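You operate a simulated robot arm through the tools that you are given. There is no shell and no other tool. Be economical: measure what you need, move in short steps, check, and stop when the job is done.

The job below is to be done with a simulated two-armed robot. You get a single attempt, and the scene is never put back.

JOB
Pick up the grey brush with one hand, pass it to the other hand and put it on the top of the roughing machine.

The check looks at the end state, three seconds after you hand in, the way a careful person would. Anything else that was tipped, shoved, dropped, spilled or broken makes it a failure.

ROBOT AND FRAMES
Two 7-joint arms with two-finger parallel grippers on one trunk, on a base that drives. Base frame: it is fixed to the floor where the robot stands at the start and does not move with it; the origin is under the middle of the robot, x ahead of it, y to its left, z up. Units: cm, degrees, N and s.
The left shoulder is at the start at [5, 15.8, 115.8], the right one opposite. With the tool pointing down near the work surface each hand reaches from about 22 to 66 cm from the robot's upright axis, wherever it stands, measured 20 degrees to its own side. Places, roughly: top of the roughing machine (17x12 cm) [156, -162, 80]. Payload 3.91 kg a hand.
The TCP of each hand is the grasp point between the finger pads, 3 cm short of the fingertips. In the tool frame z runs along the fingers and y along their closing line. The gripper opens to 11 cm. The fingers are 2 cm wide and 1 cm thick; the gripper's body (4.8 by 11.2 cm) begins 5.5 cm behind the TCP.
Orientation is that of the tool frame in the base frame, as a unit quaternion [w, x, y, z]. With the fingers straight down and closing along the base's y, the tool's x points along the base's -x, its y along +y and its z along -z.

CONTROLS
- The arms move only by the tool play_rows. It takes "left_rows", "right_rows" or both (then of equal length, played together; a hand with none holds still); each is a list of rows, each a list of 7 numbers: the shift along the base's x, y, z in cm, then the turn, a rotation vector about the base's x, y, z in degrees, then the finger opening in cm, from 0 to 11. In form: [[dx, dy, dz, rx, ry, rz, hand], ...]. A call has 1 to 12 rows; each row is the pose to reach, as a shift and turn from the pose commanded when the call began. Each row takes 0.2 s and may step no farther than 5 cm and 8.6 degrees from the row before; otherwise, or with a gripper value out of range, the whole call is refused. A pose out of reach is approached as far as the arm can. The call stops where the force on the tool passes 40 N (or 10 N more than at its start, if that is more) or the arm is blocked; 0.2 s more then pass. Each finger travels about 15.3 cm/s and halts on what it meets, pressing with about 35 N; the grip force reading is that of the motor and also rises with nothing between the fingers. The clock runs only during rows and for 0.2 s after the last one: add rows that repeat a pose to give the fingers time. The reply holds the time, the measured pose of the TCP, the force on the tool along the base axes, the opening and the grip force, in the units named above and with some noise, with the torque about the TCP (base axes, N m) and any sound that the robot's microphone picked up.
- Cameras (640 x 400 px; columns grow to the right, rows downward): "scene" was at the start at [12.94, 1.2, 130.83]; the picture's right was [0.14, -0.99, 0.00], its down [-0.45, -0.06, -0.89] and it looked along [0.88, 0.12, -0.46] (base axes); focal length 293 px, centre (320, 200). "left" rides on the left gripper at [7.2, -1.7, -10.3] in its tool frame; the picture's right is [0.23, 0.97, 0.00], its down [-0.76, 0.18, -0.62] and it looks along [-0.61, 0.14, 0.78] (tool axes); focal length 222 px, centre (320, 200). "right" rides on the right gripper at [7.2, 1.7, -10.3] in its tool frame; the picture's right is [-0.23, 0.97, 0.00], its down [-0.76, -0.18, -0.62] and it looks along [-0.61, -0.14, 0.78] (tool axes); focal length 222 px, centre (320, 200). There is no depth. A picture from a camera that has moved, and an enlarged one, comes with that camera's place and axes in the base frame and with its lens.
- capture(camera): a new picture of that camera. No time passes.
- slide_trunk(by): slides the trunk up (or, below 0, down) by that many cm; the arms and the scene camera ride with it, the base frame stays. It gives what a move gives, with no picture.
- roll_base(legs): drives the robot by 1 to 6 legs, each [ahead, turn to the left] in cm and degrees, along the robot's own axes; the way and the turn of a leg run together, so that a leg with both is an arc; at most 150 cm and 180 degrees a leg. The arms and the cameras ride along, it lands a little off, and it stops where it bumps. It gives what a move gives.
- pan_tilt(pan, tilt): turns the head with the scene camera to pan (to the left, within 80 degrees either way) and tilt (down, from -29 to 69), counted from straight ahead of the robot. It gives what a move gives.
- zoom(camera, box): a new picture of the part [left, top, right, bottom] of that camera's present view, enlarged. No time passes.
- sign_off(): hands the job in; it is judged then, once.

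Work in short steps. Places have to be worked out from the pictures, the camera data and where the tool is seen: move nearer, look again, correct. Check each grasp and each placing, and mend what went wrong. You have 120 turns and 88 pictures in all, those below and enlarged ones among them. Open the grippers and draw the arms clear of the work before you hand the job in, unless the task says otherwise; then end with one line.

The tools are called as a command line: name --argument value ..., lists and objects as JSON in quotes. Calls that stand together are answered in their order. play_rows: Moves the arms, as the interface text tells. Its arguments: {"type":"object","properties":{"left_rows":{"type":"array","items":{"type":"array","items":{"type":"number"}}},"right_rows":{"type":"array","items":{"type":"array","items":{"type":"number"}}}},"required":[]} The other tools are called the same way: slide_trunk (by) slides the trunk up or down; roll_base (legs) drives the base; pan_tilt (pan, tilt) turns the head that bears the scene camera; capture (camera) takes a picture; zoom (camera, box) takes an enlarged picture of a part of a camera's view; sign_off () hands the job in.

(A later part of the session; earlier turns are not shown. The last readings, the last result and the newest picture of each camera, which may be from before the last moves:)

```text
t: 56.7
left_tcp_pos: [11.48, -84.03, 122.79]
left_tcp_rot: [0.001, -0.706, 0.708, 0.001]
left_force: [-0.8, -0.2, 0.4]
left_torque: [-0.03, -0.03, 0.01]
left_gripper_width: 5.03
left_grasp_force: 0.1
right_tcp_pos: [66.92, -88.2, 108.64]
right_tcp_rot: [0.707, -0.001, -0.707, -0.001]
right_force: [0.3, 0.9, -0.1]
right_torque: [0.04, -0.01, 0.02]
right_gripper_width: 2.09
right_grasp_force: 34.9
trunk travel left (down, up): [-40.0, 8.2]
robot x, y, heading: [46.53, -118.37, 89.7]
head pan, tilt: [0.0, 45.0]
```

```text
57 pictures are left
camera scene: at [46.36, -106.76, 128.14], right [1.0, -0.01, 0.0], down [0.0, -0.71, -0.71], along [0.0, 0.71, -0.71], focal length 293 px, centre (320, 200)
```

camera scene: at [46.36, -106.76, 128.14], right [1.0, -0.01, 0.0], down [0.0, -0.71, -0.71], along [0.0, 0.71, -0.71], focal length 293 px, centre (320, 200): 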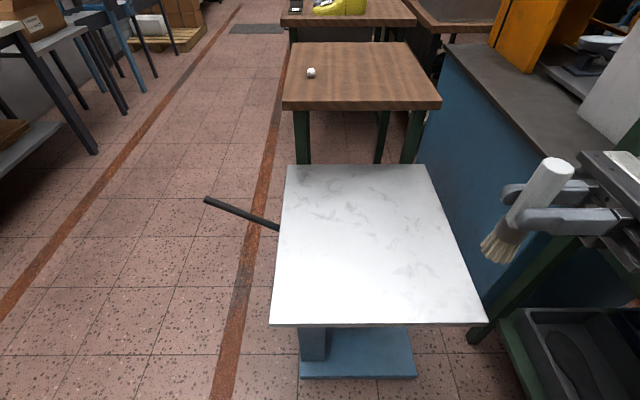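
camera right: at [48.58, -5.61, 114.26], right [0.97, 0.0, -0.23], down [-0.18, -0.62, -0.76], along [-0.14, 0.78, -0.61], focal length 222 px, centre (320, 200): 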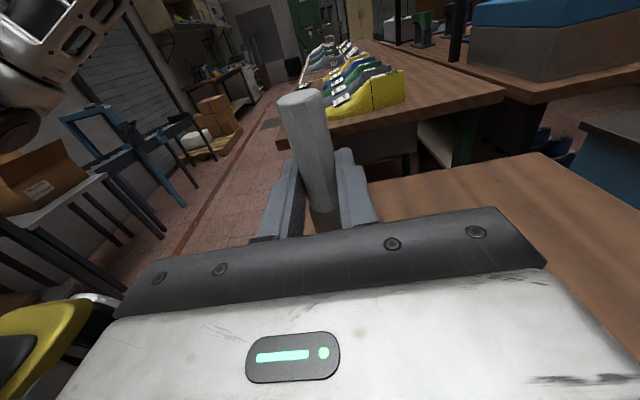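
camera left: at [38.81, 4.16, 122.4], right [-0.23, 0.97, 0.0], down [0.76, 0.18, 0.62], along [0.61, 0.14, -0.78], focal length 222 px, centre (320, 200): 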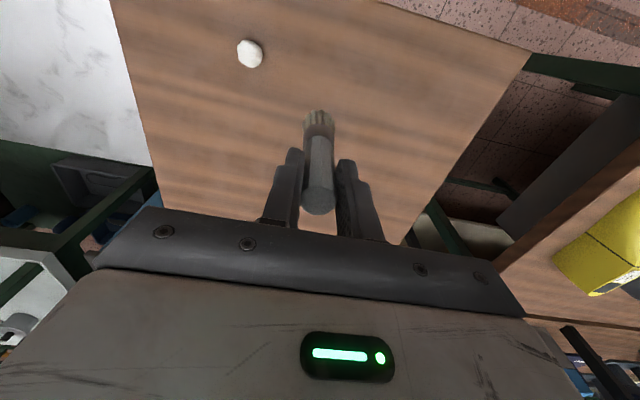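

Marble top spans x 35–82, y -81 to -25, z≈64, empty. I lower the trunk 20 cm and move the brush over about (57,-66).

play_rows --right_rows '[[-1, 3, 0, 0, 0, 0, 0.5], [-2, 6, 0, 0, 0, 0, 0.5], [-3, 9, 0, 0, 0, 0, 0.5], [-4, 12, 0, 0, 0, 0, 0.5], [-5, 15, 0, 0, 0, 0, 0.5], [-6, 18, 0, 0, 0, 0, 0.5], [-7.5, 20, 0, 0, 0, 0, 0.5], [-8.6, 22, 0, 0, 0, 0, 0.5], [-8.6, 22, 0, 0, 0, 0, 0.5]]'

slide_trunk --by -22

capture --camera "scene"

```text
t: 58.7
left_tcp_pos: [11.44, -84.03, 122.68]
left_tcp_rot: [0.0, -0.706, 0.708, 0.001]
left_force: [0.5, -0.3, -0.2]
left_torque: [0.01, 0.04, 0.01]
left_gripper_width: 5.01
left_grasp_force: 0.1
right_tcp_pos: [58.2, -66.29, 108.52]
right_tcp_rot: [-0.707, 0.002, 0.707, 0.001]
right_force: [0.2, 0.3, -0.9]
right_torque: [0.01, 0.0, 0.0]
right_gripper_width: 2.11
right_grasp_force: 35.2
trunk travel left (down, up): [-40.0, 8.2]
robot x, y, heading: [46.5, -119.09, 89.8]
head pan, tilt: [0.0, 45.0]
```

```text
t: 61.0
left_tcp_pos: [11.41, -84.08, 100.78]
left_tcp_rot: [0.001, -0.706, 0.708, 0.001]
left_force: [0.3, -0.2, 0.2]
left_torque: [0.03, 0.01, -0.02]
left_gripper_width: 5.02
left_grasp_force: 0.1
right_tcp_pos: [58.27, -66.32, 86.63]
right_tcp_rot: [0.707, -0.002, -0.707, -0.002]
right_force: [-0.4, 0.2, 0.1]
right_torque: [0.03, 0.01, 0.0]
right_gripper_width: 2.08
right_grasp_force: 34.7
trunk travel left (down, up): [-18.0, 30.2]
robot x, y, heading: [46.72, -118.72, 89.8]
head pan, tilt: [0.0, 45.0]
```

```text
56 pictures are left
camera scene: at [46.35, -106.76, 106.14], right [1.0, -0.01, 0.0], down [0.0, -0.71, -0.71], along [0.0, 0.71, -0.71], focal length 293 px, centre (320, 200)
```

scene: 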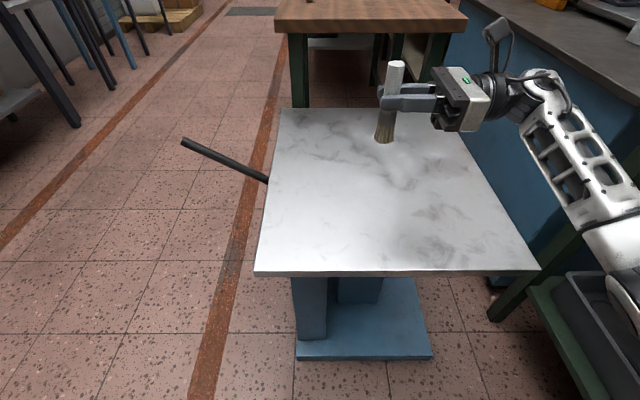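

Before going lower I check the right elbow's clearance to the bench by panning right.

pan_tilt --pan -50 --tilt 40

capture --camera "scene"

```text
t: 62.2
left_tcp_pos: [11.49, -84.21, 100.74]
left_tcp_rot: [0.0, -0.706, 0.708, 0.001]
left_force: [-0.2, 0.4, 0.2]
left_torque: [0.03, 0.02, -0.02]
left_gripper_width: 4.99
left_grasp_force: 0.0
right_tcp_pos: [58.08, -66.17, 86.6]
right_tcp_rot: [-0.707, 0.002, 0.707, 0.002]
right_force: [-0.5, -0.3, -0.6]
right_torque: [0.01, -0.02, 0.01]
right_gripper_width: 2.08
right_grasp_force: 35.3
trunk travel left (down, up): [-18.0, 30.2]
robot x, y, heading: [46.35, -118.85, 89.7]
head pan, tilt: [-50.0, 40.0]
```

```text
55 pictures are left
camera scene: at [52.85, -109.45, 106.86], right [0.64, -0.77, 0.0], down [-0.49, -0.41, -0.77], along [0.59, 0.49, -0.64], focal length 293 px, centre (320, 200)
```

scene: 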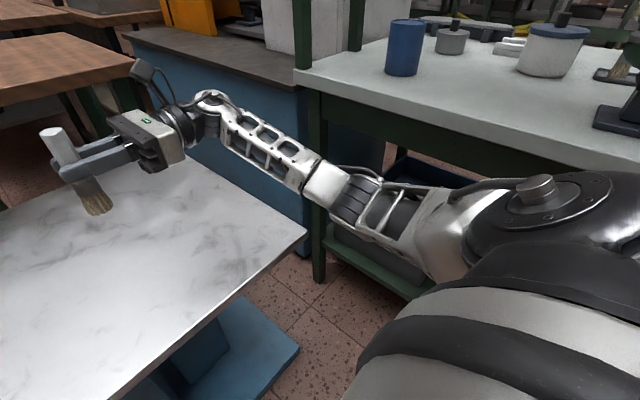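

The elbow has ~20 cm clearance. Lower the brush with the arm only, to bottom about 1 cm above the marble, then check.

play_rows --right_rows '[[0, 0, -3, 0, 0, 0, 0.5], [0, 0, -6, 0, 0, 0, 0.5], [0, 0, -9, 0, 0, 0, 0.5], [0, 0, -12, 0, 0, 0, 0.5], [0, 0, -13.5, 0, 0, 0, 0.5], [0, 0, -13.5, 0, 0, 0, 0.5]]'

pan_tilt --pan -15 --tilt 38

zoom --camera "scene" --box '[240, 100, 560, 300]'

```text
t: 63.6
left_tcp_pos: [11.36, -84.14, 100.83]
left_tcp_rot: [0.0, -0.706, 0.708, 0.001]
left_force: [-0.1, 0.5, 0.2]
left_torque: [-0.02, -0.01, 0.03]
left_gripper_width: 5.02
left_grasp_force: 0.1
right_tcp_pos: [58.25, -66.13, 72.98]
right_tcp_rot: [-0.707, 0.002, 0.707, 0.002]
right_force: [-0.4, 0.7, -0.7]
right_torque: [0.02, -0.02, -0.03]
right_gripper_width: 2.1
right_grasp_force: 34.6
trunk travel left (down, up): [-18.0, 30.2]
robot x, y, heading: [46.62, -118.62, 89.6]
head pan, tilt: [-50.0, 40.0]
```

```text
t: 64.6
left_tcp_pos: [11.47, -84.02, 100.8]
left_tcp_rot: [0.001, -0.706, 0.708, 0.0]
left_force: [-0.5, -0.1, 0.2]
left_torque: [0.02, 0.03, -0.01]
left_gripper_width: 5.0
left_grasp_force: 0.2
right_tcp_pos: [58.15, -66.25, 73.09]
right_tcp_rot: [-0.707, 0.001, 0.707, 0.001]
right_force: [0.4, -0.1, -0.3]
right_torque: [0.0, 0.01, 0.03]
right_gripper_width: 2.1
right_grasp_force: 34.9
trunk travel left (down, up): [-18.0, 30.2]
robot x, y, heading: [46.68, -118.97, 89.6]
head pan, tilt: [-15.0, 38.0]
```

```text
2.00 times, centred on (400, 200) of scene
camera zoom: at [48.59, -106.57, 107.16], right [0.96, -0.26, 0.0], down [-0.16, -0.59, -0.79], along [0.21, 0.76, -0.62], focal length 587 px, centre (160, 200)
```

zoom: 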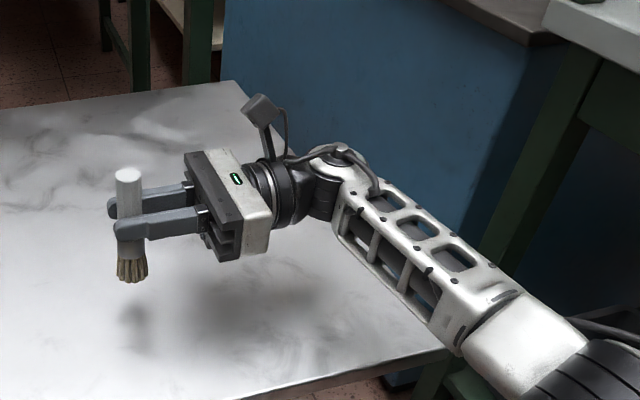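

The bristles look near the surface. Lower in small steps, watching the vertical force.

play_rows --right_rows '[[0, 0, -0.4, 0, 0, 0, 0.5], [0, 0, -0.8, 0, 0, 0, 0.5], [0, 0, -0.8, 0, 0, 0, 0.5]]'

capture --camera "right"

```text
t: 65.4
left_tcp_pos: [11.41, -84.09, 100.88]
left_tcp_rot: [0.001, -0.705, 0.709, 0.0]
left_force: [0.1, -0.6, -0.2]
left_torque: [-0.01, 0.0, 0.01]
left_gripper_width: 5.0
left_grasp_force: 0.1
right_tcp_pos: [58.26, -66.27, 72.13]
right_tcp_rot: [0.707, -0.001, -0.707, -0.001]
right_force: [-0.3, -0.3, -0.9]
right_torque: [0.01, 0.01, -0.01]
right_gripper_width: 2.04
right_grasp_force: 35.7
trunk travel left (down, up): [-18.0, 30.2]
robot x, y, heading: [46.33, -119.11, 90.0]
head pan, tilt: [-15.0, 38.0]
```

```text
53 pictures are left
camera right: at [68.5, -64.59, 79.62], right [0.0, 0.97, -0.23], down [0.62, -0.18, -0.76], along [-0.78, -0.14, -0.61], focal length 222 px, centre (320, 200)
```

right: 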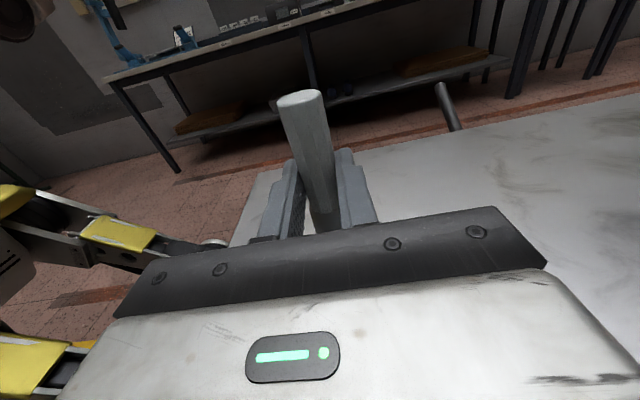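

No contact yet at TCP z 72.1. Continue down slowly.

play_rows --right_rows '[[0, 0, -0.4, 0, 0, 0, 0.5], [0, 0, -0.7, 0, 0, 0, 0.5], [0, 0, -0.7, 0, 0, 0, 0.5]]'

zoom --camera "scene" --box '[240, 100, 400, 300]'

```text
t: 66.2
left_tcp_pos: [11.39, -84.2, 100.87]
left_tcp_rot: [0.001, -0.706, 0.708, 0.0]
left_force: [0.5, 0.6, -1.2]
left_torque: [0.01, 0.0, -0.03]
left_gripper_width: 5.03
left_grasp_force: 0.0
right_tcp_pos: [58.06, -66.07, 71.45]
right_tcp_rot: [-0.707, 0.001, 0.707, 0.001]
right_force: [-0.4, 0.1, 0.7]
right_torque: [0.01, 0.01, 0.01]
right_gripper_width: 2.12
right_grasp_force: 34.8
trunk travel left (down, up): [-18.0, 30.2]
robot x, y, heading: [46.67, -118.65, 89.9]
head pan, tilt: [-15.0, 38.0]
```

```text
2.00 times, centred on (320, 200) of scene
camera zoom: at [48.59, -106.56, 107.16], right [0.96, -0.26, 0.0], down [-0.16, -0.59, -0.79], along [0.21, 0.76, -0.62], focal length 587 px, centre (320, 200)
```

zoom: 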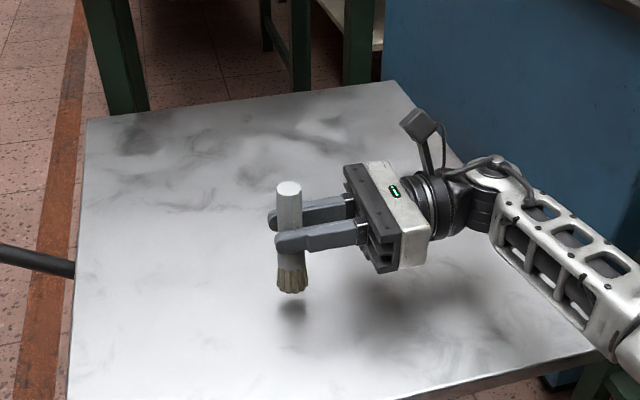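

The contact shadow shows a gap of ~2 cm still (table nearer z 61–62). Continue down.

play_rows --right_rows '[[0, 0, -0.4, 0, 0, 0, 0.5], [0, 0, -0.8, 0, 0, 0, 0.5], [0, 0, -0.8, 0, 0, 0, 0.5]]'

play_rows --right_rows '[[0, 0, -0.3, 0, 0, 0, 0.5], [0, 0, -0.5, 0, 0, 0, 0.5], [0, 0, -0.5, 0, 0, 0, 0.5]]'

zoom --camera "scene" --box '[240, 100, 400, 300]'

```text
t: 67.0
left_tcp_pos: [11.55, -84.0, 100.86]
left_tcp_rot: [0.001, -0.706, 0.709, 0.001]
left_force: [0.2, -0.6, -0.3]
left_torque: [-0.01, 0.01, 0.03]
left_gripper_width: 5.03
left_grasp_force: 0.1
right_tcp_pos: [57.94, -66.32, 70.73]
right_tcp_rot: [0.707, -0.002, -0.707, -0.001]
right_force: [-0.1, -0.4, -0.1]
right_torque: [-0.01, 0.01, -0.01]
right_gripper_width: 2.08
right_grasp_force: 34.8
trunk travel left (down, up): [-18.0, 30.2]
robot x, y, heading: [46.22, -118.65, 89.9]
head pan, tilt: [-15.0, 38.0]
```

```text
t: 67.8
left_tcp_pos: [11.46, -84.02, 100.89]
left_tcp_rot: [0.001, -0.705, 0.709, 0.001]
left_force: [-0.5, -0.4, 0.3]
left_torque: [-0.02, 0.03, -0.01]
left_gripper_width: 4.99
left_grasp_force: 0.1
right_tcp_pos: [58.04, -66.19, 70.36]
right_tcp_rot: [0.707, -0.002, -0.707, -0.001]
right_force: [0.2, 0.0, -0.6]
right_torque: [-0.01, 0.02, -0.03]
right_gripper_width: 2.08
right_grasp_force: 34.9
trunk travel left (down, up): [-18.0, 30.2]
robot x, y, heading: [46.23, -118.65, 89.7]
head pan, tilt: [-15.0, 38.0]
```

```text
2.00 times, centred on (320, 200) of scene
camera zoom: at [48.59, -106.56, 107.16], right [0.96, -0.26, 0.0], down [-0.16, -0.59, -0.79], along [0.21, 0.76, -0.62], focal length 587 px, centre (320, 200)
```

zoom: 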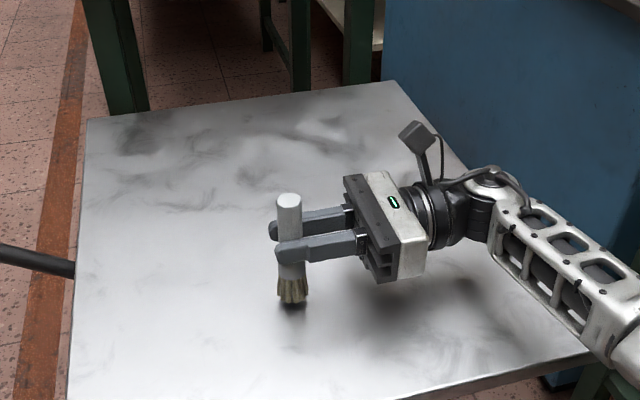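

Almost touching. Continue in 0.4 cm steps.

play_rows --right_rows '[[0, 0, -0.2, 0, 0, 0, 0.5], [0, 0, -0.4, 0, 0, 0, 0.5], [0, 0, -0.4, 0, 0, 0, 0.5]]'

play_rows --right_rows '[[0, 0, -0.2, 0, 0, 0, 0.5], [0, 0, -0.4, 0, 0, 0, 0.5], [0, 0, -0.4, 0, 0, 0, 0.5]]'

```text
t: 68.6
left_tcp_pos: [11.32, -83.99, 100.83]
left_tcp_rot: [0.001, -0.706, 0.708, 0.001]
left_force: [0.3, -0.5, -0.4]
left_torque: [0.0, 0.03, -0.01]
left_gripper_width: 5.0
left_grasp_force: 0.1
right_tcp_pos: [58.1, -66.36, 69.75]
right_tcp_rot: [-0.707, 0.003, 0.707, 0.002]
right_force: [-0.5, -0.1, -1.4]
right_torque: [0.01, 0.01, -0.02]
right_gripper_width: 2.06
right_grasp_force: 34.9
trunk travel left (down, up): [-18.0, 30.2]
robot x, y, heading: [46.46, -118.91, 89.7]
head pan, tilt: [-15.0, 38.0]
```

```text
t: 69.4
left_tcp_pos: [11.53, -84.03, 100.92]
left_tcp_rot: [0.001, -0.706, 0.708, 0.001]
left_force: [-0.3, -0.1, 0.2]
left_torque: [0.02, -0.02, 0.03]
left_gripper_width: 5.0
left_grasp_force: 0.1
right_tcp_pos: [58.12, -66.25, 69.57]
right_tcp_rot: [0.707, -0.002, -0.707, -0.002]
right_force: [-0.6, -0.4, -0.9]
right_torque: [-0.03, -0.04, 0.03]
right_gripper_width: 2.1
right_grasp_force: 34.8
trunk travel left (down, up): [-18.0, 30.2]
robot x, y, heading: [46.56, -118.76, 90.0]
head pan, tilt: [-15.0, 38.0]
```

play_rows --right_rows '[[0, 0, -0.2, 0, 0, 0, 0.5], [0, 0, -0.4, 0, 0, 0, 0.5], [0, 0, -0.4, 0, 0, 0, 0.5]]'

zoom --camera "scene" --box '[260, 160, 380, 280]'

```text
t: 70.2
left_tcp_pos: [11.45, -84.07, 100.69]
left_tcp_rot: [0.0, -0.706, 0.709, 0.0]
left_force: [-0.2, 0.0, 0.1]
left_torque: [0.04, 0.02, 0.03]
left_gripper_width: 5.03
left_grasp_force: 0.1
right_tcp_pos: [58.15, -66.32, 69.21]
right_tcp_rot: [-0.707, 0.002, 0.707, 0.002]
right_force: [-0.7, 0.6, -1.8]
right_torque: [-0.01, 0.0, 0.02]
right_gripper_width: 2.09
right_grasp_force: 35.2
trunk travel left (down, up): [-18.0, 30.2]
robot x, y, heading: [46.98, -118.82, 89.8]
head pan, tilt: [-15.0, 38.0]
```

```text
3.33 times, centred on (320, 220) of scene
camera zoom: at [48.59, -106.56, 107.16], right [0.96, -0.26, 0.0], down [-0.16, -0.59, -0.79], along [0.21, 0.76, -0.62], focal length 978 px, centre (320, 133)
```

zoom: 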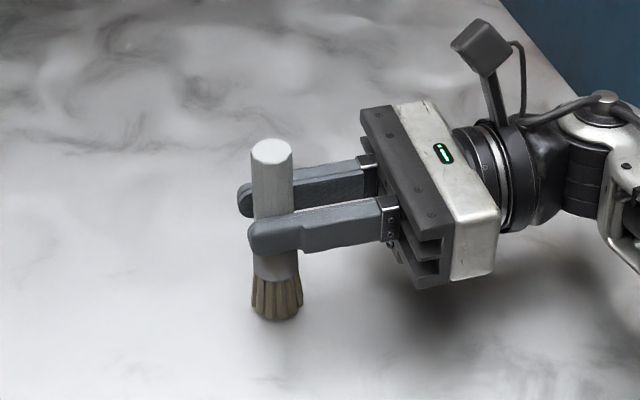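

Looks essentially at contact; one more 0.3 cm to feel it.

play_rows --right_rows '[[0, 0, -0.15, 0, 0, 0, 0.5], [0, 0, -0.3, 0, 0, 0, 0.5], [0, 0, -0.3, 0, 0, 0, 0.5]]'

```text
t: 71.0
left_tcp_pos: [11.53, -84.15, 100.93]
left_tcp_rot: [0.001, -0.706, 0.708, 0.0]
left_force: [0.3, -0.5, -0.5]
left_torque: [-0.01, -0.02, -0.01]
left_gripper_width: 4.99
left_grasp_force: 0.1
right_tcp_pos: [58.23, -66.31, 68.9]
right_tcp_rot: [0.708, -0.001, -0.707, -0.002]
right_force: [1.1, -0.4, 5.2]
right_torque: [-0.04, -0.11, -0.02]
right_gripper_width: 2.09
right_grasp_force: 35.0
trunk travel left (down, up): [-18.0, 30.2]
robot x, y, heading: [46.16, -118.86, 89.5]
head pan, tilt: [-15.0, 38.0]
```

Contact (5 N up). Open the fingers and withdraw along +x, then rise.

play_rows --right_rows '[[0, 0, 0, 0, 0, 0, 3], [0, 0, 0, 0, 0, 0, 5], [0, 0, 0, 0, 0, 0, 6], [3, 0, 0, 0, 0, 0, 6], [6, 0, 0.5, 0, 0, 0, 6], [9, 0, 2, 0, 0, 0, 6], [11, -2, 5, 0, 0, 0, 6], [11, -4, 9, 0, 0, 0, 6], [11, -6, 13, 0, 0, 0, 6], [11, -6, 13, 0, 0, 0, 6]]'

capture --camera "scene"

```text
t: 73.2
left_tcp_pos: [11.4, -84.1, 100.83]
left_tcp_rot: [0.0, -0.706, 0.708, 0.001]
left_force: [0.4, -0.5, 0.8]
left_torque: [-0.01, 0.01, 0.0]
left_gripper_width: 5.01
left_grasp_force: 0.0
right_tcp_pos: [69.06, -72.16, 81.88]
right_tcp_rot: [-0.707, 0.003, 0.707, 0.001]
right_force: [0.4, 0.4, -0.4]
right_torque: [-0.01, -0.01, -0.02]
right_gripper_width: 5.99
right_grasp_force: 0.0
trunk travel left (down, up): [-18.0, 30.2]
robot x, y, heading: [46.4, -118.87, 89.9]
head pan, tilt: [-15.0, 38.0]
```

```text
49 pictures are left
camera scene: at [48.58, -106.58, 107.16], right [0.96, -0.26, 0.0], down [-0.16, -0.59, -0.79], along [0.21, 0.76, -0.62], focal length 293 px, centre (320, 200)
```

scene: 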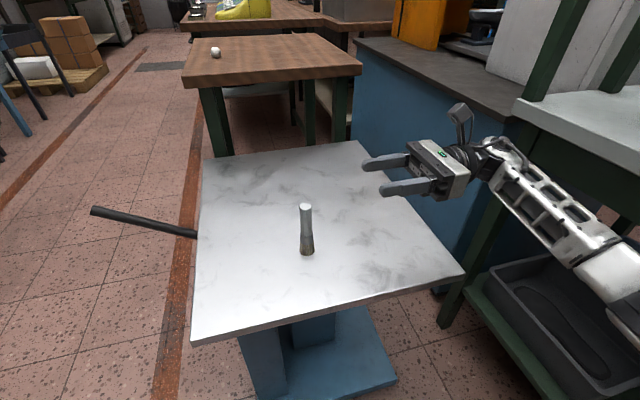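

Brush stands stably. Now rotate the right hand back to fingers-down while rising.

play_rows --right_rows '[[0, -0.5, 1.5, 4.9, -4.9, 4.9, 8], [0, -1, 3, 9.8, -9.8, 9.8, 10], [0, -1.5, 4.5, 14.7, -14.7, 14.7, 10], [0, -2, 6, 19.6, -19.6, 19.6, 10], [0, -2.5, 7.5, 24.5, -24.5, 24.5, 10], [0, -3, 9, 29.4, -29.4, 29.4, 10], [0, -3, 10, 34.3, -34.3, 34.3, 10], [0, -3, 11, 39.2, -39.2, 39.2, 10], [0, -3, 12, 44.1, -44.1, 44.1, 10], [0, -3, 13, 49, -49, 49, 10], [0, -3, 14, 53.9, -53.9, 53.9, 10], [0, -3, 14, 58.8, -58.8, 58.8, 10]]'

```text
t: 75.8
left_tcp_pos: [11.49, -84.01, 100.76]
left_tcp_rot: [0.001, -0.706, 0.708, 0.0]
left_force: [-0.1, 0.3, 0.3]
left_torque: [-0.03, -0.01, 0.02]
left_gripper_width: 4.98
left_grasp_force: 0.2
right_tcp_pos: [68.9, -75.37, 95.72]
right_tcp_rot: [-0.13, -0.634, 0.763, 0.002]
right_force: [0.7, 0.2, 0.8]
right_torque: [0.01, -0.01, -0.04]
right_gripper_width: 9.99
right_grasp_force: 0.2
trunk travel left (down, up): [-18.0, 30.2]
robot x, y, heading: [46.47, -119.09, 89.7]
head pan, tilt: [-15.0, 38.0]
```

Finish the rotation and move above the brush (≈(56.9,-66.3)), tips well above its top.

play_rows --right_rows '[[-3, 2, 0, 3.5, -3.5, 3.5, 10], [-6, 4, 0, 7, -7, 7, 10], [-9, 6.5, -2, 10.48, -10.48, 10.48, 10], [-12, 9, -5, 10.48, -10.48, 10.48, 10], [-12, 9, -7, 10.48, -10.48, 10.48, 10], [-12, 9, -7, 10.48, -10.48, 10.48, 10]]'

capture --camera "right"

capture --camera "scene"

```text
t: 77.2
left_tcp_pos: [11.46, -84.08, 100.7]
left_tcp_rot: [0.001, -0.706, 0.708, 0.001]
left_force: [0.0, -0.2, 0.0]
left_torque: [-0.03, 0.02, -0.01]
left_gripper_width: 5.04
left_grasp_force: 0.0
right_tcp_pos: [57.16, -66.09, 88.88]
right_tcp_rot: [-0.002, -0.707, 0.707, 0.001]
right_force: [0.0, -0.3, 0.8]
right_torque: [0.06, -0.02, -0.01]
right_gripper_width: 10.01
right_grasp_force: 0.0
trunk travel left (down, up): [-18.0, 30.2]
robot x, y, heading: [46.1, -118.87, 89.7]
head pan, tilt: [-15.0, 38.0]
```

```text
48 pictures are left
camera right: at [55.55, -73.34, 99.45], right [-0.97, 0.23, 0.01], down [0.18, 0.76, 0.62], along [0.14, 0.61, -0.78], focal length 222 px, centre (320, 200)
```

right: 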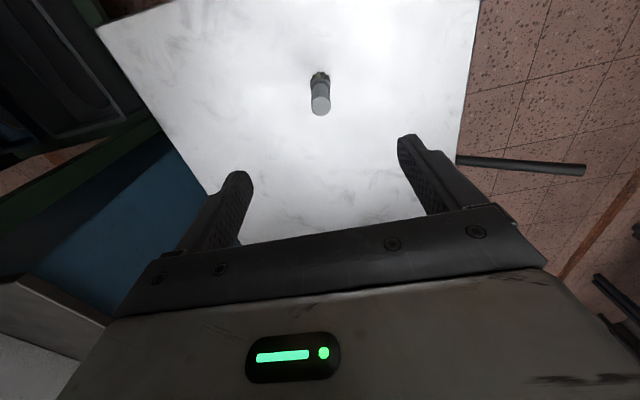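

```text
47 pictures are left
camera scene: at [48.59, -106.57, 107.16], right [0.96, -0.26, 0.0], down [-0.16, -0.59, -0.79], along [0.21, 0.76, -0.62], focal length 293 px, centre (320, 200)
```

scene: 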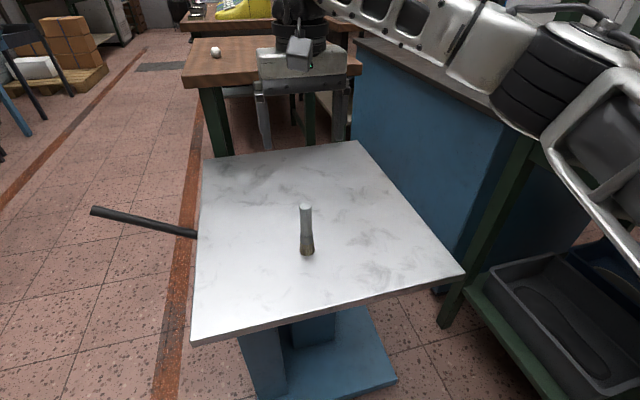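

Brush at (57.1,-66.15), top z≈73.1 — directly beneath the TCP. Descend to TCP z≈71.5.

play_rows --right_rows '[[0, 0, -4, 0, 0, 0, 10], [0, 0, -8, 0, 0, 0, 10], [0, 0, -12, 0, 0, 0, 10], [0, 0, -15, 0, 0, 0, 10], [0, 0, -17.4, 0, 0, 0, 10], [0, 0, -17.4, 0, 0, 0, 10]]'

capture --camera "right"

```text
t: 78.6
left_tcp_pos: [11.34, -84.04, 100.88]
left_tcp_rot: [0.001, -0.706, 0.708, 0.001]
left_force: [-0.1, 0.4, 0.2]
left_torque: [-0.01, -0.01, 0.0]
left_gripper_width: 5.02
left_grasp_force: 0.1
right_tcp_pos: [57.18, -65.96, 71.17]
right_tcp_rot: [0.002, 0.707, -0.707, -0.002]
right_force: [-0.2, 0.0, -0.2]
right_torque: [-0.01, 0.01, 0.01]
right_gripper_width: 10.03
right_grasp_force: 0.1
trunk travel left (down, up): [-18.0, 30.2]
robot x, y, heading: [46.67, -118.69, 89.4]
head pan, tilt: [-15.0, 38.0]
```

```text
46 pictures are left
camera right: at [55.54, -73.26, 81.63], right [-0.97, 0.23, 0.01], down [0.18, 0.76, 0.62], along [0.14, 0.61, -0.78], focal length 222 px, centre (320, 200)
```

right: 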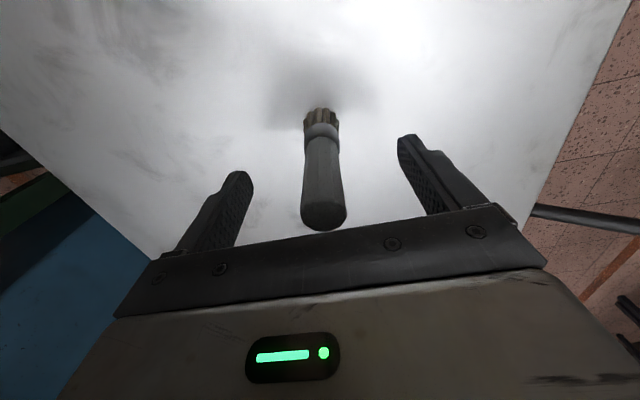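

Well placed. Close the right hand on the handle top, then lift.

play_rows --right_rows '[[0, 0, 0, 0, 0, 0, 7], [0, 0, 0, 0, 0, 0, 4], [0, 0, 0, 0, 0, 0, 3], [0, 0, 0, 0, 0, 0, 1], [0, 0, 0, 0, 0, 0, 0.5], [0, 0, 0, 0, 0, 0, 0.5]]'

play_rows --right_rows '[[0, 0, 2, 0, 0, 0, 0.5], [0, 0, 5, 0, 0, 0, 0.5], [0, 0, 9, 0, 0, 0, 0.5], [0, 0, 13, 0, 0, 0, 0.5], [0, 0, 16, 0, 0, 0, 0.5], [0, 0, 16, 0, 0, 0, 0.5]]'

capture --camera "right"

```text
t: 80.0
left_tcp_pos: [11.41, -84.13, 100.87]
left_tcp_rot: [0.001, -0.706, 0.708, 0.001]
left_force: [0.5, -0.4, 0.1]
left_torque: [-0.01, -0.03, 0.0]
left_gripper_width: 5.0
left_grasp_force: 0.0
right_tcp_pos: [57.19, -66.06, 71.21]
right_tcp_rot: [0.001, 0.708, -0.706, -0.002]
right_force: [0.2, -1.1, -1.1]
right_torque: [0.02, 0.04, 0.0]
right_gripper_width: 2.19
right_grasp_force: 35.1
trunk travel left (down, up): [-18.0, 30.2]
robot x, y, heading: [46.63, -118.28, 89.7]
head pan, tilt: [-15.0, 38.0]
```

```text
t: 81.4
left_tcp_pos: [11.45, -83.98, 100.82]
left_tcp_rot: [0.0, -0.705, 0.709, 0.0]
left_force: [0.1, -0.1, -0.2]
left_torque: [0.01, 0.01, -0.01]
left_gripper_width: 5.02
left_grasp_force: 0.0
right_tcp_pos: [56.98, -66.03, 87.37]
right_tcp_rot: [-0.002, -0.707, 0.707, 0.002]
right_force: [-0.9, -0.1, -0.3]
right_torque: [0.0, 0.0, 0.01]
right_gripper_width: 2.2
right_grasp_force: 35.2
trunk travel left (down, up): [-18.0, 30.2]
robot x, y, heading: [46.34, -118.78, 89.5]
head pan, tilt: [-15.0, 38.0]
```

```text
45 pictures are left
camera right: at [55.29, -73.33, 97.9], right [-0.97, 0.23, 0.0], down [0.18, 0.76, 0.62], along [0.14, 0.61, -0.78], focal length 222 px, centre (320, 200)
```

right: 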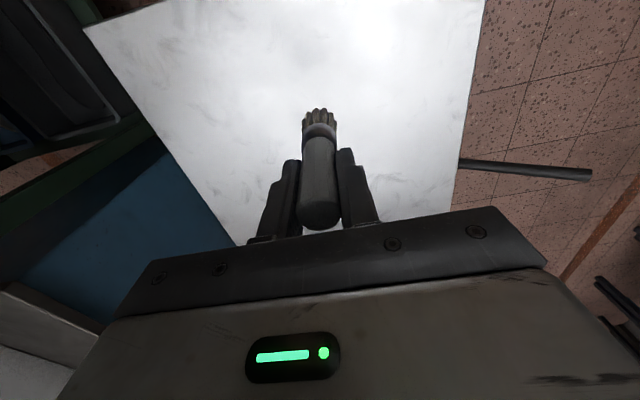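

Brush firmly held from above (bottom ≈9.8 cm below TCP). Raise the trunk, pull the hand in, and drive out into the aisle.

slide_trunk --by 22

play_rows --right_rows '[[0, -4, 0, 0, 0, 0, 0.5], [0, -8, 0, 0, 0, 0, 0.5], [0, -12, 0, 0, 0, 0, 0.5], [0, -14, 0, 0, 0, 0, 0.5], [0, -14, 0, 0, 0, 0, 0.5]]'

roll_base --legs '[[0, 115], [68, 0], [0, 65]]'

pan_tilt --pan 20 --tilt 20

capture --camera "scene"

```text
t: 83.7
left_tcp_pos: [11.44, -84.06, 122.86]
left_tcp_rot: [0.0, -0.706, 0.708, 0.0]
left_force: [0.5, -0.3, 0.8]
left_torque: [-0.02, 0.04, 0.02]
left_gripper_width: 5.03
left_grasp_force: 0.1
right_tcp_pos: [56.99, -66.12, 109.5]
right_tcp_rot: [-0.002, -0.707, 0.707, 0.002]
right_force: [0.2, -0.6, -1.1]
right_torque: [-0.01, -0.01, -0.04]
right_gripper_width: 2.18
right_grasp_force: 34.9
trunk travel left (down, up): [-40.0, 8.2]
robot x, y, heading: [46.47, -118.85, 89.6]
head pan, tilt: [-15.0, 38.0]
```

```text
t: 84.9
left_tcp_pos: [11.42, -84.07, 122.8]
left_tcp_rot: [0.001, -0.706, 0.709, 0.001]
left_force: [0.5, -0.5, 0.1]
left_torque: [0.0, -0.01, -0.03]
left_gripper_width: 5.04
left_grasp_force: 0.1
right_tcp_pos: [57.25, -80.19, 109.36]
right_tcp_rot: [-0.002, -0.706, 0.708, 0.002]
right_force: [-0.3, -1.0, -0.3]
right_torque: [-0.03, 0.0, -0.03]
right_gripper_width: 2.17
right_grasp_force: 34.8
trunk travel left (down, up): [-40.0, 8.2]
robot x, y, heading: [46.58, -118.96, 89.5]
head pan, tilt: [-15.0, 38.0]
```

```text
t: 96.3
left_tcp_pos: [17.07, -182.74, 122.8]
left_tcp_rot: [0.0, 0.719, 0.695, -0.001]
left_force: [-0.8, -0.4, 0.4]
left_torque: [-0.02, 0.01, -0.01]
left_gripper_width: 4.98
left_grasp_force: 0.0
right_tcp_pos: [-28.65, -185.27, 109.19]
right_tcp_rot: [0.003, 0.718, 0.696, 0.003]
right_force: [0.0, -0.1, -0.3]
right_torque: [-0.01, -0.01, 0.0]
right_gripper_width: 2.14
right_grasp_force: 34.9
trunk travel left (down, up): [-40.0, 8.2]
robot x, y, heading: [-16.84, -147.09, -92.0]
head pan, tilt: [-15.0, 38.0]
```

```text
t: 97.3
left_tcp_pos: [17.04, -182.72, 122.71]
left_tcp_rot: [0.0, 0.719, 0.695, 0.001]
left_force: [-0.9, -1.3, 0.0]
left_torque: [0.03, -0.02, 0.02]
left_gripper_width: 5.0
left_grasp_force: 0.1
right_tcp_pos: [-28.72, -185.23, 109.18]
right_tcp_rot: [0.002, 0.717, 0.697, 0.002]
right_force: [-0.6, -0.4, -0.8]
right_torque: [0.0, 0.03, -0.03]
right_gripper_width: 2.12
right_grasp_force: 35.1
trunk travel left (down, up): [-40.0, 8.2]
robot x, y, heading: [-17.0, -146.69, -91.9]
head pan, tilt: [20.0, 20.0]
```

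```text
44 pictures are left
camera scene: at [-14.25, -159.87, 132.0], right [-0.95, -0.31, 0.0], down [-0.11, 0.33, -0.94], along [0.29, -0.89, -0.34], focal length 293 px, centre (320, 200)
```

scene: 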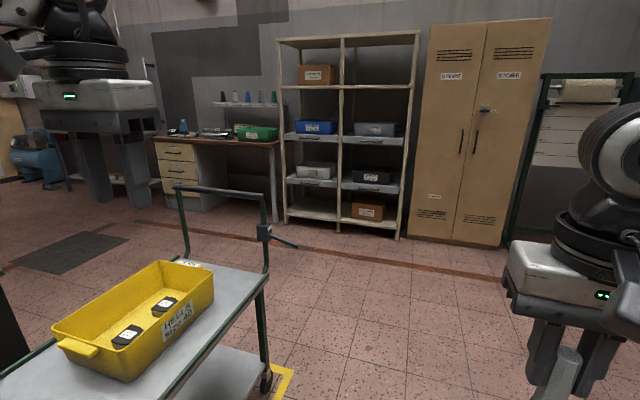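

The aisle is clear; the cart ends near y≈-258, shelves at y≈-425. Drive down to y≈-325, then turn to face +x.

roll_base --legs '[[150, 0], [28, 0], [0, 92]]'

pan_tilt --pan 10 --tilt 18

capture --camera "scene"

```text
t: 110.0
left_tcp_pos: [13.15, -283.69, 122.81]
left_tcp_rot: [0.0, -0.018, 1.0, 0.001]
left_force: [-0.3, 0.2, 0.4]
left_torque: [-0.01, 0.01, -0.01]
left_gripper_width: 5.0
left_grasp_force: 0.2
right_tcp_pos: [19.08, -329.17, 109.25]
right_tcp_rot: [0.0, -0.021, 1.0, 0.002]
right_force: [-0.5, 0.3, -0.3]
right_torque: [0.01, 0.02, -0.01]
right_gripper_width: 2.13
right_grasp_force: 34.7
trunk travel left (down, up): [-40.0, 8.2]
robot x, y, heading: [-20.05, -320.19, 2.3]
head pan, tilt: [20.0, 20.0]
```

```text
t: 110.7
left_tcp_pos: [13.26, -283.7, 122.7]
left_tcp_rot: [0.0, -0.019, 1.0, 0.001]
left_force: [-0.1, -0.1, -0.8]
left_torque: [-0.01, -0.02, 0.01]
left_gripper_width: 5.01
left_grasp_force: 0.1
right_tcp_pos: [19.12, -329.17, 109.26]
right_tcp_rot: [-0.001, -0.021, 1.0, 0.003]
right_force: [-0.3, -0.6, -0.9]
right_torque: [0.0, 0.01, 0.02]
right_gripper_width: 2.12
right_grasp_force: 35.5
trunk travel left (down, up): [-40.0, 8.2]
robot x, y, heading: [-19.85, -320.23, 2.1]
head pan, tilt: [10.0, 18.0]
```

```text
43 pictures are left
camera scene: at [-7.01, -318.05, 132.32], right [0.21, -0.98, 0.0], down [-0.3, -0.07, -0.95], along [0.93, 0.2, -0.31], focal length 293 px, centre (320, 200)
```

scene: 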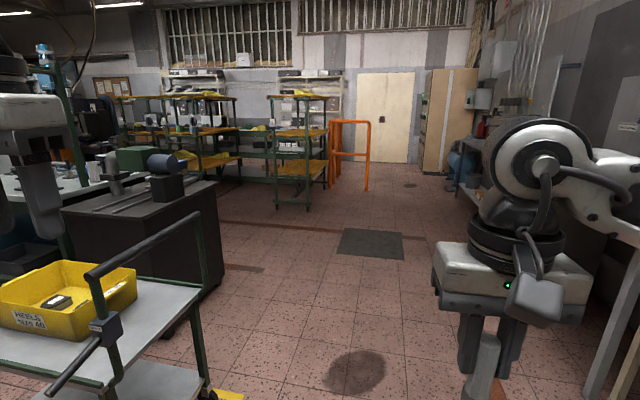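

Lane and the space behind the cabinet are open. Drive along, then up behind the cabinet to around (230,-260) facing +y, and look.

roll_base --legs '[[110, 0], [0, 20], [150, 0], [0, 68]]'

pan_tilt --pan 25 --tilt 25

capture --camera "scene"

```text
t: 127.4
left_tcp_pos: [191.68, -219.59, 122.77]
left_tcp_rot: [0.001, 0.713, -0.701, -0.001]
left_force: [0.1, -0.3, -0.2]
left_torque: [0.01, -0.01, -0.01]
left_gripper_width: 5.02
left_grasp_force: 0.0
right_tcp_pos: [237.38, -214.59, 109.33]
right_tcp_rot: [0.002, 0.714, -0.7, -0.002]
right_force: [-0.4, -0.4, -1.0]
right_torque: [0.0, 0.0, 0.02]
right_gripper_width: 2.13
right_grasp_force: 35.1
trunk travel left (down, up): [-40.0, 8.2]
robot x, y, heading: [227.48, -253.74, 91.0]
head pan, tilt: [10.0, 18.0]
```

```text
t: 128.2
left_tcp_pos: [191.66, -219.54, 122.8]
left_tcp_rot: [0.001, 0.713, -0.701, 0.0]
left_force: [0.1, 0.0, -0.3]
left_torque: [0.02, 0.0, -0.01]
left_gripper_width: 5.01
left_grasp_force: 0.0
right_tcp_pos: [237.36, -214.61, 109.27]
right_tcp_rot: [0.002, 0.715, -0.699, -0.002]
right_force: [-0.4, -0.5, 0.0]
right_torque: [0.03, -0.02, 0.03]
right_gripper_width: 2.12
right_grasp_force: 35.3
trunk travel left (down, up): [-40.0, 8.2]
robot x, y, heading: [227.52, -253.47, 90.6]
head pan, tilt: [25.0, 25.0]
```

```text
42 pictures are left
camera scene: at [223.21, -241.36, 131.19], right [0.9, 0.44, 0.0], down [0.18, -0.38, -0.91], along [-0.4, 0.82, -0.42], focal length 293 px, centre (320, 200)
```

scene: 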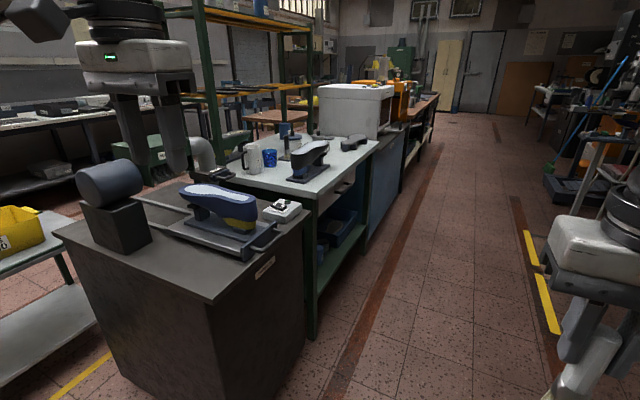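

Open floor behind the cabinet. Zooming on the target area.

zoom --camera "scene" --box '[50, 130, 330, 305]'

```text
2.29 times, centred on (190, 218) of scene
camera zoom: at [223.21, -241.36, 131.19], right [0.9, 0.44, 0.0], down [0.18, -0.38, -0.91], along [-0.4, 0.82, -0.42], focal length 670 px, centre (617, 160)
```

zoom: 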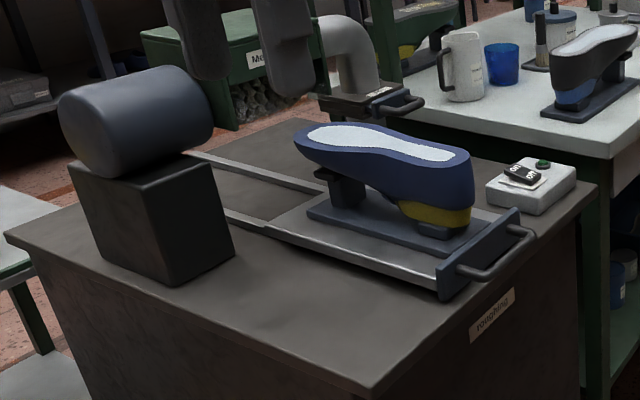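

Recomputing with z=80 gives consistent cabinet corners (x 105–176, y -204 to -152), and the free patch is x≈140–162, y≈-153 to -169, matching the given place. Drive up to y≈-179 and turn to face it.

roll_base --legs '[[74, 0], [0, 89]]'

pan_tilt --pan -10 --tilt 38

capture --camera "scene"

```text
t: 136.1
left_tcp_pos: [192.53, -215.68, 122.78]
left_tcp_rot: [0.001, 1.0, 0.02, 0.0]
left_force: [-0.1, -0.2, 0.6]
left_torque: [0.0, 0.01, -0.01]
left_gripper_width: 5.02
left_grasp_force: 0.1
right_tcp_pos: [186.56, -170.14, 109.3]
right_tcp_rot: [0.003, 1.0, 0.022, 0.0]
right_force: [0.0, 0.1, -1.4]
right_torque: [0.03, 0.01, -0.01]
right_gripper_width: 2.12
right_grasp_force: 35.9
trunk travel left (down, up): [-40.0, 8.2]
robot x, y, heading: [225.78, -179.32, -177.8]
head pan, tilt: [25.0, 25.0]
```

```text
t: 137.1
left_tcp_pos: [192.58, -215.67, 122.74]
left_tcp_rot: [0.001, 1.0, 0.02, 0.0]
left_force: [0.4, 0.2, 0.6]
left_torque: [0.0, -0.01, 0.01]
left_gripper_width: 5.02
left_grasp_force: 0.1
right_tcp_pos: [186.62, -170.16, 109.19]
right_tcp_rot: [0.002, 1.0, 0.022, 0.0]
right_force: [-0.2, -0.1, -0.5]
right_torque: [-0.02, 0.01, -0.01]
right_gripper_width: 2.1
right_grasp_force: 34.5
trunk travel left (down, up): [-40.0, 8.2]
robot x, y, heading: [225.55, -179.36, -177.9]
head pan, tilt: [-10.0, 38.0]
```

```text
40 pictures are left
camera scene: at [213.06, -178.3, 129.16], right [0.14, 0.99, 0.0], down [0.61, -0.08, -0.79], along [-0.78, 0.11, -0.62], focal length 293 px, centre (320, 200)
```

scene: 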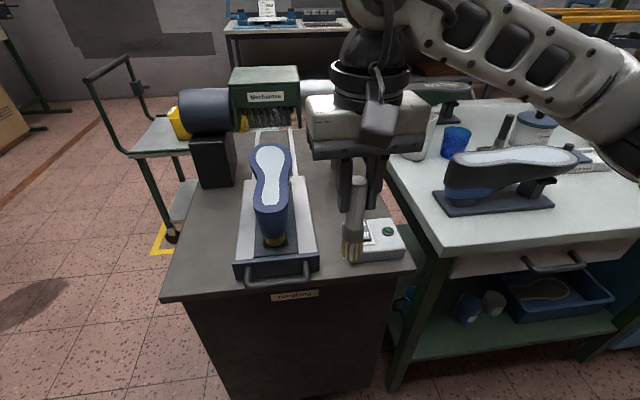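

Everything matches. Move the base forward 13 cm (leaving ~36 cm to the cabinet edge, like at the start).

roll_base --legs '[[13, 0]]'

play_rows --right_rows '[[-2, 1, 1, 0, 0, 0, 0.5], [-4, 2, 2, 0, 0, 0, 0.5], [-6, 3, 3, 0, 0, 0, 0.5], [-8, 4, 3, 0, 0, 0, 0.5], [-10, 5, 3, 0, 0, 0, 0.5], [-10, 5, 3, 0, 0, 0, 0.5]]'

capture --camera "right"

capture --camera "scene"

```text
t: 138.3
left_tcp_pos: [179.97, -216.26, 122.77]
left_tcp_rot: [0.001, 1.0, 0.021, 0.0]
left_force: [-0.3, -0.2, -0.2]
left_torque: [0.01, 0.0, 0.03]
left_gripper_width: 5.03
left_grasp_force: 0.0
right_tcp_pos: [173.93, -170.59, 109.25]
right_tcp_rot: [0.003, 1.0, 0.022, 0.0]
right_force: [-0.5, -0.2, -0.1]
right_torque: [0.02, -0.05, -0.01]
right_gripper_width: 2.13
right_grasp_force: 34.5
trunk travel left (down, up): [-40.0, 8.2]
robot x, y, heading: [213.35, -179.29, -177.8]
head pan, tilt: [-10.0, 38.0]
```

```text
t: 139.7
left_tcp_pos: [179.89, -216.13, 122.72]
left_tcp_rot: [0.001, 1.0, 0.021, 0.0]
left_force: [0.0, 0.6, 0.2]
left_torque: [0.01, 0.0, -0.01]
left_gripper_width: 5.0
left_grasp_force: 0.0
right_tcp_pos: [164.11, -165.7, 112.2]
right_tcp_rot: [0.003, 1.0, 0.022, 0.0]
right_force: [-0.1, 0.1, 0.0]
right_torque: [-0.02, 0.01, 0.02]
right_gripper_width: 2.09
right_grasp_force: 35.3
trunk travel left (down, up): [-40.0, 8.2]
robot x, y, heading: [212.99, -179.91, -177.7]
head pan, tilt: [-10.0, 38.0]
```

```text
39 pictures are left
camera right: at [171.34, -167.03, 122.74], right [-0.18, -0.98, 0.0], down [-0.77, 0.15, 0.62], along [-0.61, 0.11, -0.78], focal length 222 px, centre (320, 200)
```

right: 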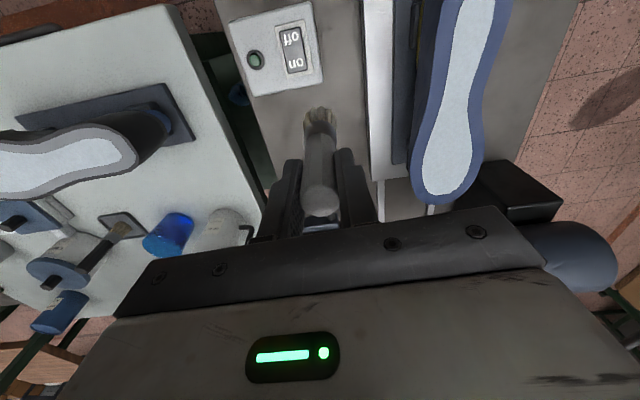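

```text
38 pictures are left
camera scene: at [200.49, -178.78, 129.16], right [0.14, 0.99, 0.0], down [0.61, -0.08, -0.79], along [-0.78, 0.11, -0.62], focal length 293 px, centre (320, 200)
```

scene: 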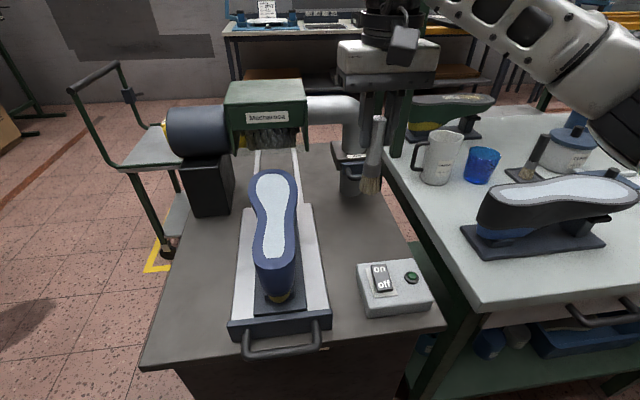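

The free patch is x≈141–164, y≈-151 to -173 with the gate handle reaching x≈149 at z≈93; I choose (156.5,-161.5). Move there and descend partway.

play_rows --right_rows '[[-2.5, 1.4, 0, 0, 0, 0, 0.5], [-5, 2.8, 0, 0, 0, 0, 0.5], [-7.6, 4.2, 0, 0, 0, 0, 0.5], [-7.6, 4.2, -4, 0, 0, 0, 0.5], [-7.6, 4.2, -8, 0, 0, 0, 0.5], [-7.6, 4.2, -12, 0, 0, 0, 0.5], [-7.6, 4.2, -15, 0, 0, 0, 0.5], [-7.6, 4.2, -15, 0, 0, 0, 0.5]]'

capture --camera "right"

zoom --camera "scene" --box '[240, 60, 460, 330]'

```text
t: 141.5
left_tcp_pos: [179.92, -216.14, 122.8]
left_tcp_rot: [0.001, 1.0, 0.02, 0.0]
left_force: [0.1, -0.4, -1.0]
left_torque: [-0.01, 0.01, -0.01]
left_gripper_width: 5.0
left_grasp_force: 0.0
right_tcp_pos: [156.57, -161.53, 97.16]
right_tcp_rot: [0.002, 1.0, 0.021, -0.001]
right_force: [-0.3, -0.2, -0.2]
right_torque: [0.01, -0.02, 0.02]
right_gripper_width: 2.12
right_grasp_force: 35.2
trunk travel left (down, up): [-40.0, 8.2]
robot x, y, heading: [213.3, -179.74, -177.9]
head pan, tilt: [-10.0, 38.0]
```

```text
37 pictures are left
camera right: at [163.85, -162.77, 107.67], right [-0.18, -0.98, 0.0], down [-0.77, 0.15, 0.62], along [-0.61, 0.11, -0.78], focal length 222 px, centre (320, 200)
```

right: 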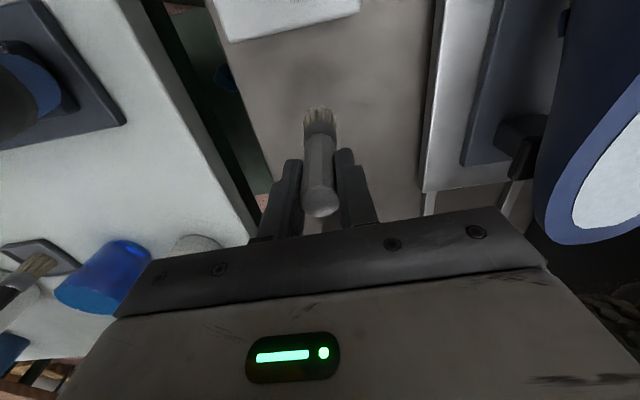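

```text
1.48 times, centred on (350, 195) of scene
camera zoom: at [200.49, -178.77, 129.16], right [0.14, 0.99, 0.0], down [0.61, -0.08, -0.79], along [-0.78, 0.11, -0.62], focal length 435 px, centre (276, 207)
```

zoom: 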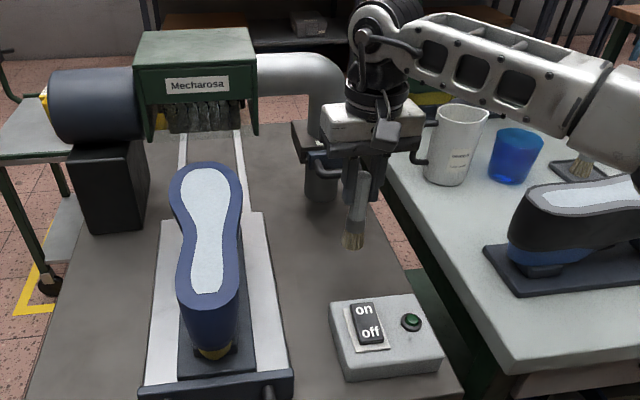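

Clear: gate handle tip is ~6 cm ahead of the gripper body. Descend 6 cm then feel for contact.

play_rows --right_rows '[[0, 0, -2, 0, 0, 0, 0.5], [0, 0, -4, 0, 0, 0, 0.5], [0, 0, -5, 0, 0, 0, 0.5], [0, 0, -5.6, 0, 0, 0, 0.5], [0, 0, -5.6, 0, 0, 0, 0.5]]'

play_rows --right_rows '[[0, 0, -0.25, 0, 0, 0, 0.5], [0, 0, -0.5, 0, 0, 0, 0.5], [0, 0, -0.5, 0, 0, 0, 0.5]]'

zoom --camera "scene" --box '[290, 110, 430, 270]'

```text
t: 142.7
left_tcp_pos: [179.92, -216.13, 122.74]
left_tcp_rot: [0.001, 1.0, 0.02, -0.001]
left_force: [-0.2, -0.7, -0.2]
left_torque: [-0.01, 0.0, 0.01]
left_gripper_width: 5.01
left_grasp_force: 0.0
right_tcp_pos: [156.36, -161.53, 91.48]
right_tcp_rot: [0.002, 1.0, 0.021, -0.001]
right_force: [0.6, 0.0, -0.6]
right_torque: [0.02, -0.02, -0.01]
right_gripper_width: 2.12
right_grasp_force: 35.3
trunk travel left (down, up): [-40.0, 8.2]
robot x, y, heading: [213.25, -179.91, -178.1]
head pan, tilt: [-10.0, 38.0]
```

```text
t: 143.5
left_tcp_pos: [179.92, -216.24, 122.85]
left_tcp_rot: [0.001, 1.0, 0.02, 0.0]
left_force: [0.1, -0.1, 0.5]
left_torque: [0.01, -0.01, 0.01]
left_gripper_width: 5.02
left_grasp_force: 0.0
right_tcp_pos: [156.41, -161.62, 91.1]
right_tcp_rot: [0.002, 1.0, 0.021, 0.0]
right_force: [0.2, 0.0, -0.3]
right_torque: [-0.01, 0.02, 0.03]
right_gripper_width: 2.09
right_grasp_force: 35.2
trunk travel left (down, up): [-40.0, 8.2]
robot x, y, heading: [213.05, -179.79, -177.8]
head pan, tilt: [-10.0, 38.0]
```

```text
2.50 times, centred on (360, 190) of scene
camera zoom: at [200.49, -178.77, 129.16], right [0.14, 0.99, 0.0], down [0.61, -0.08, -0.79], along [-0.78, 0.11, -0.62], focal length 733 px, centre (220, 225)
```

zoom: 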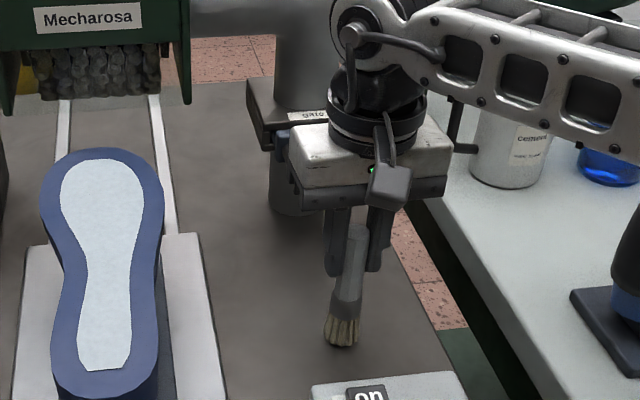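

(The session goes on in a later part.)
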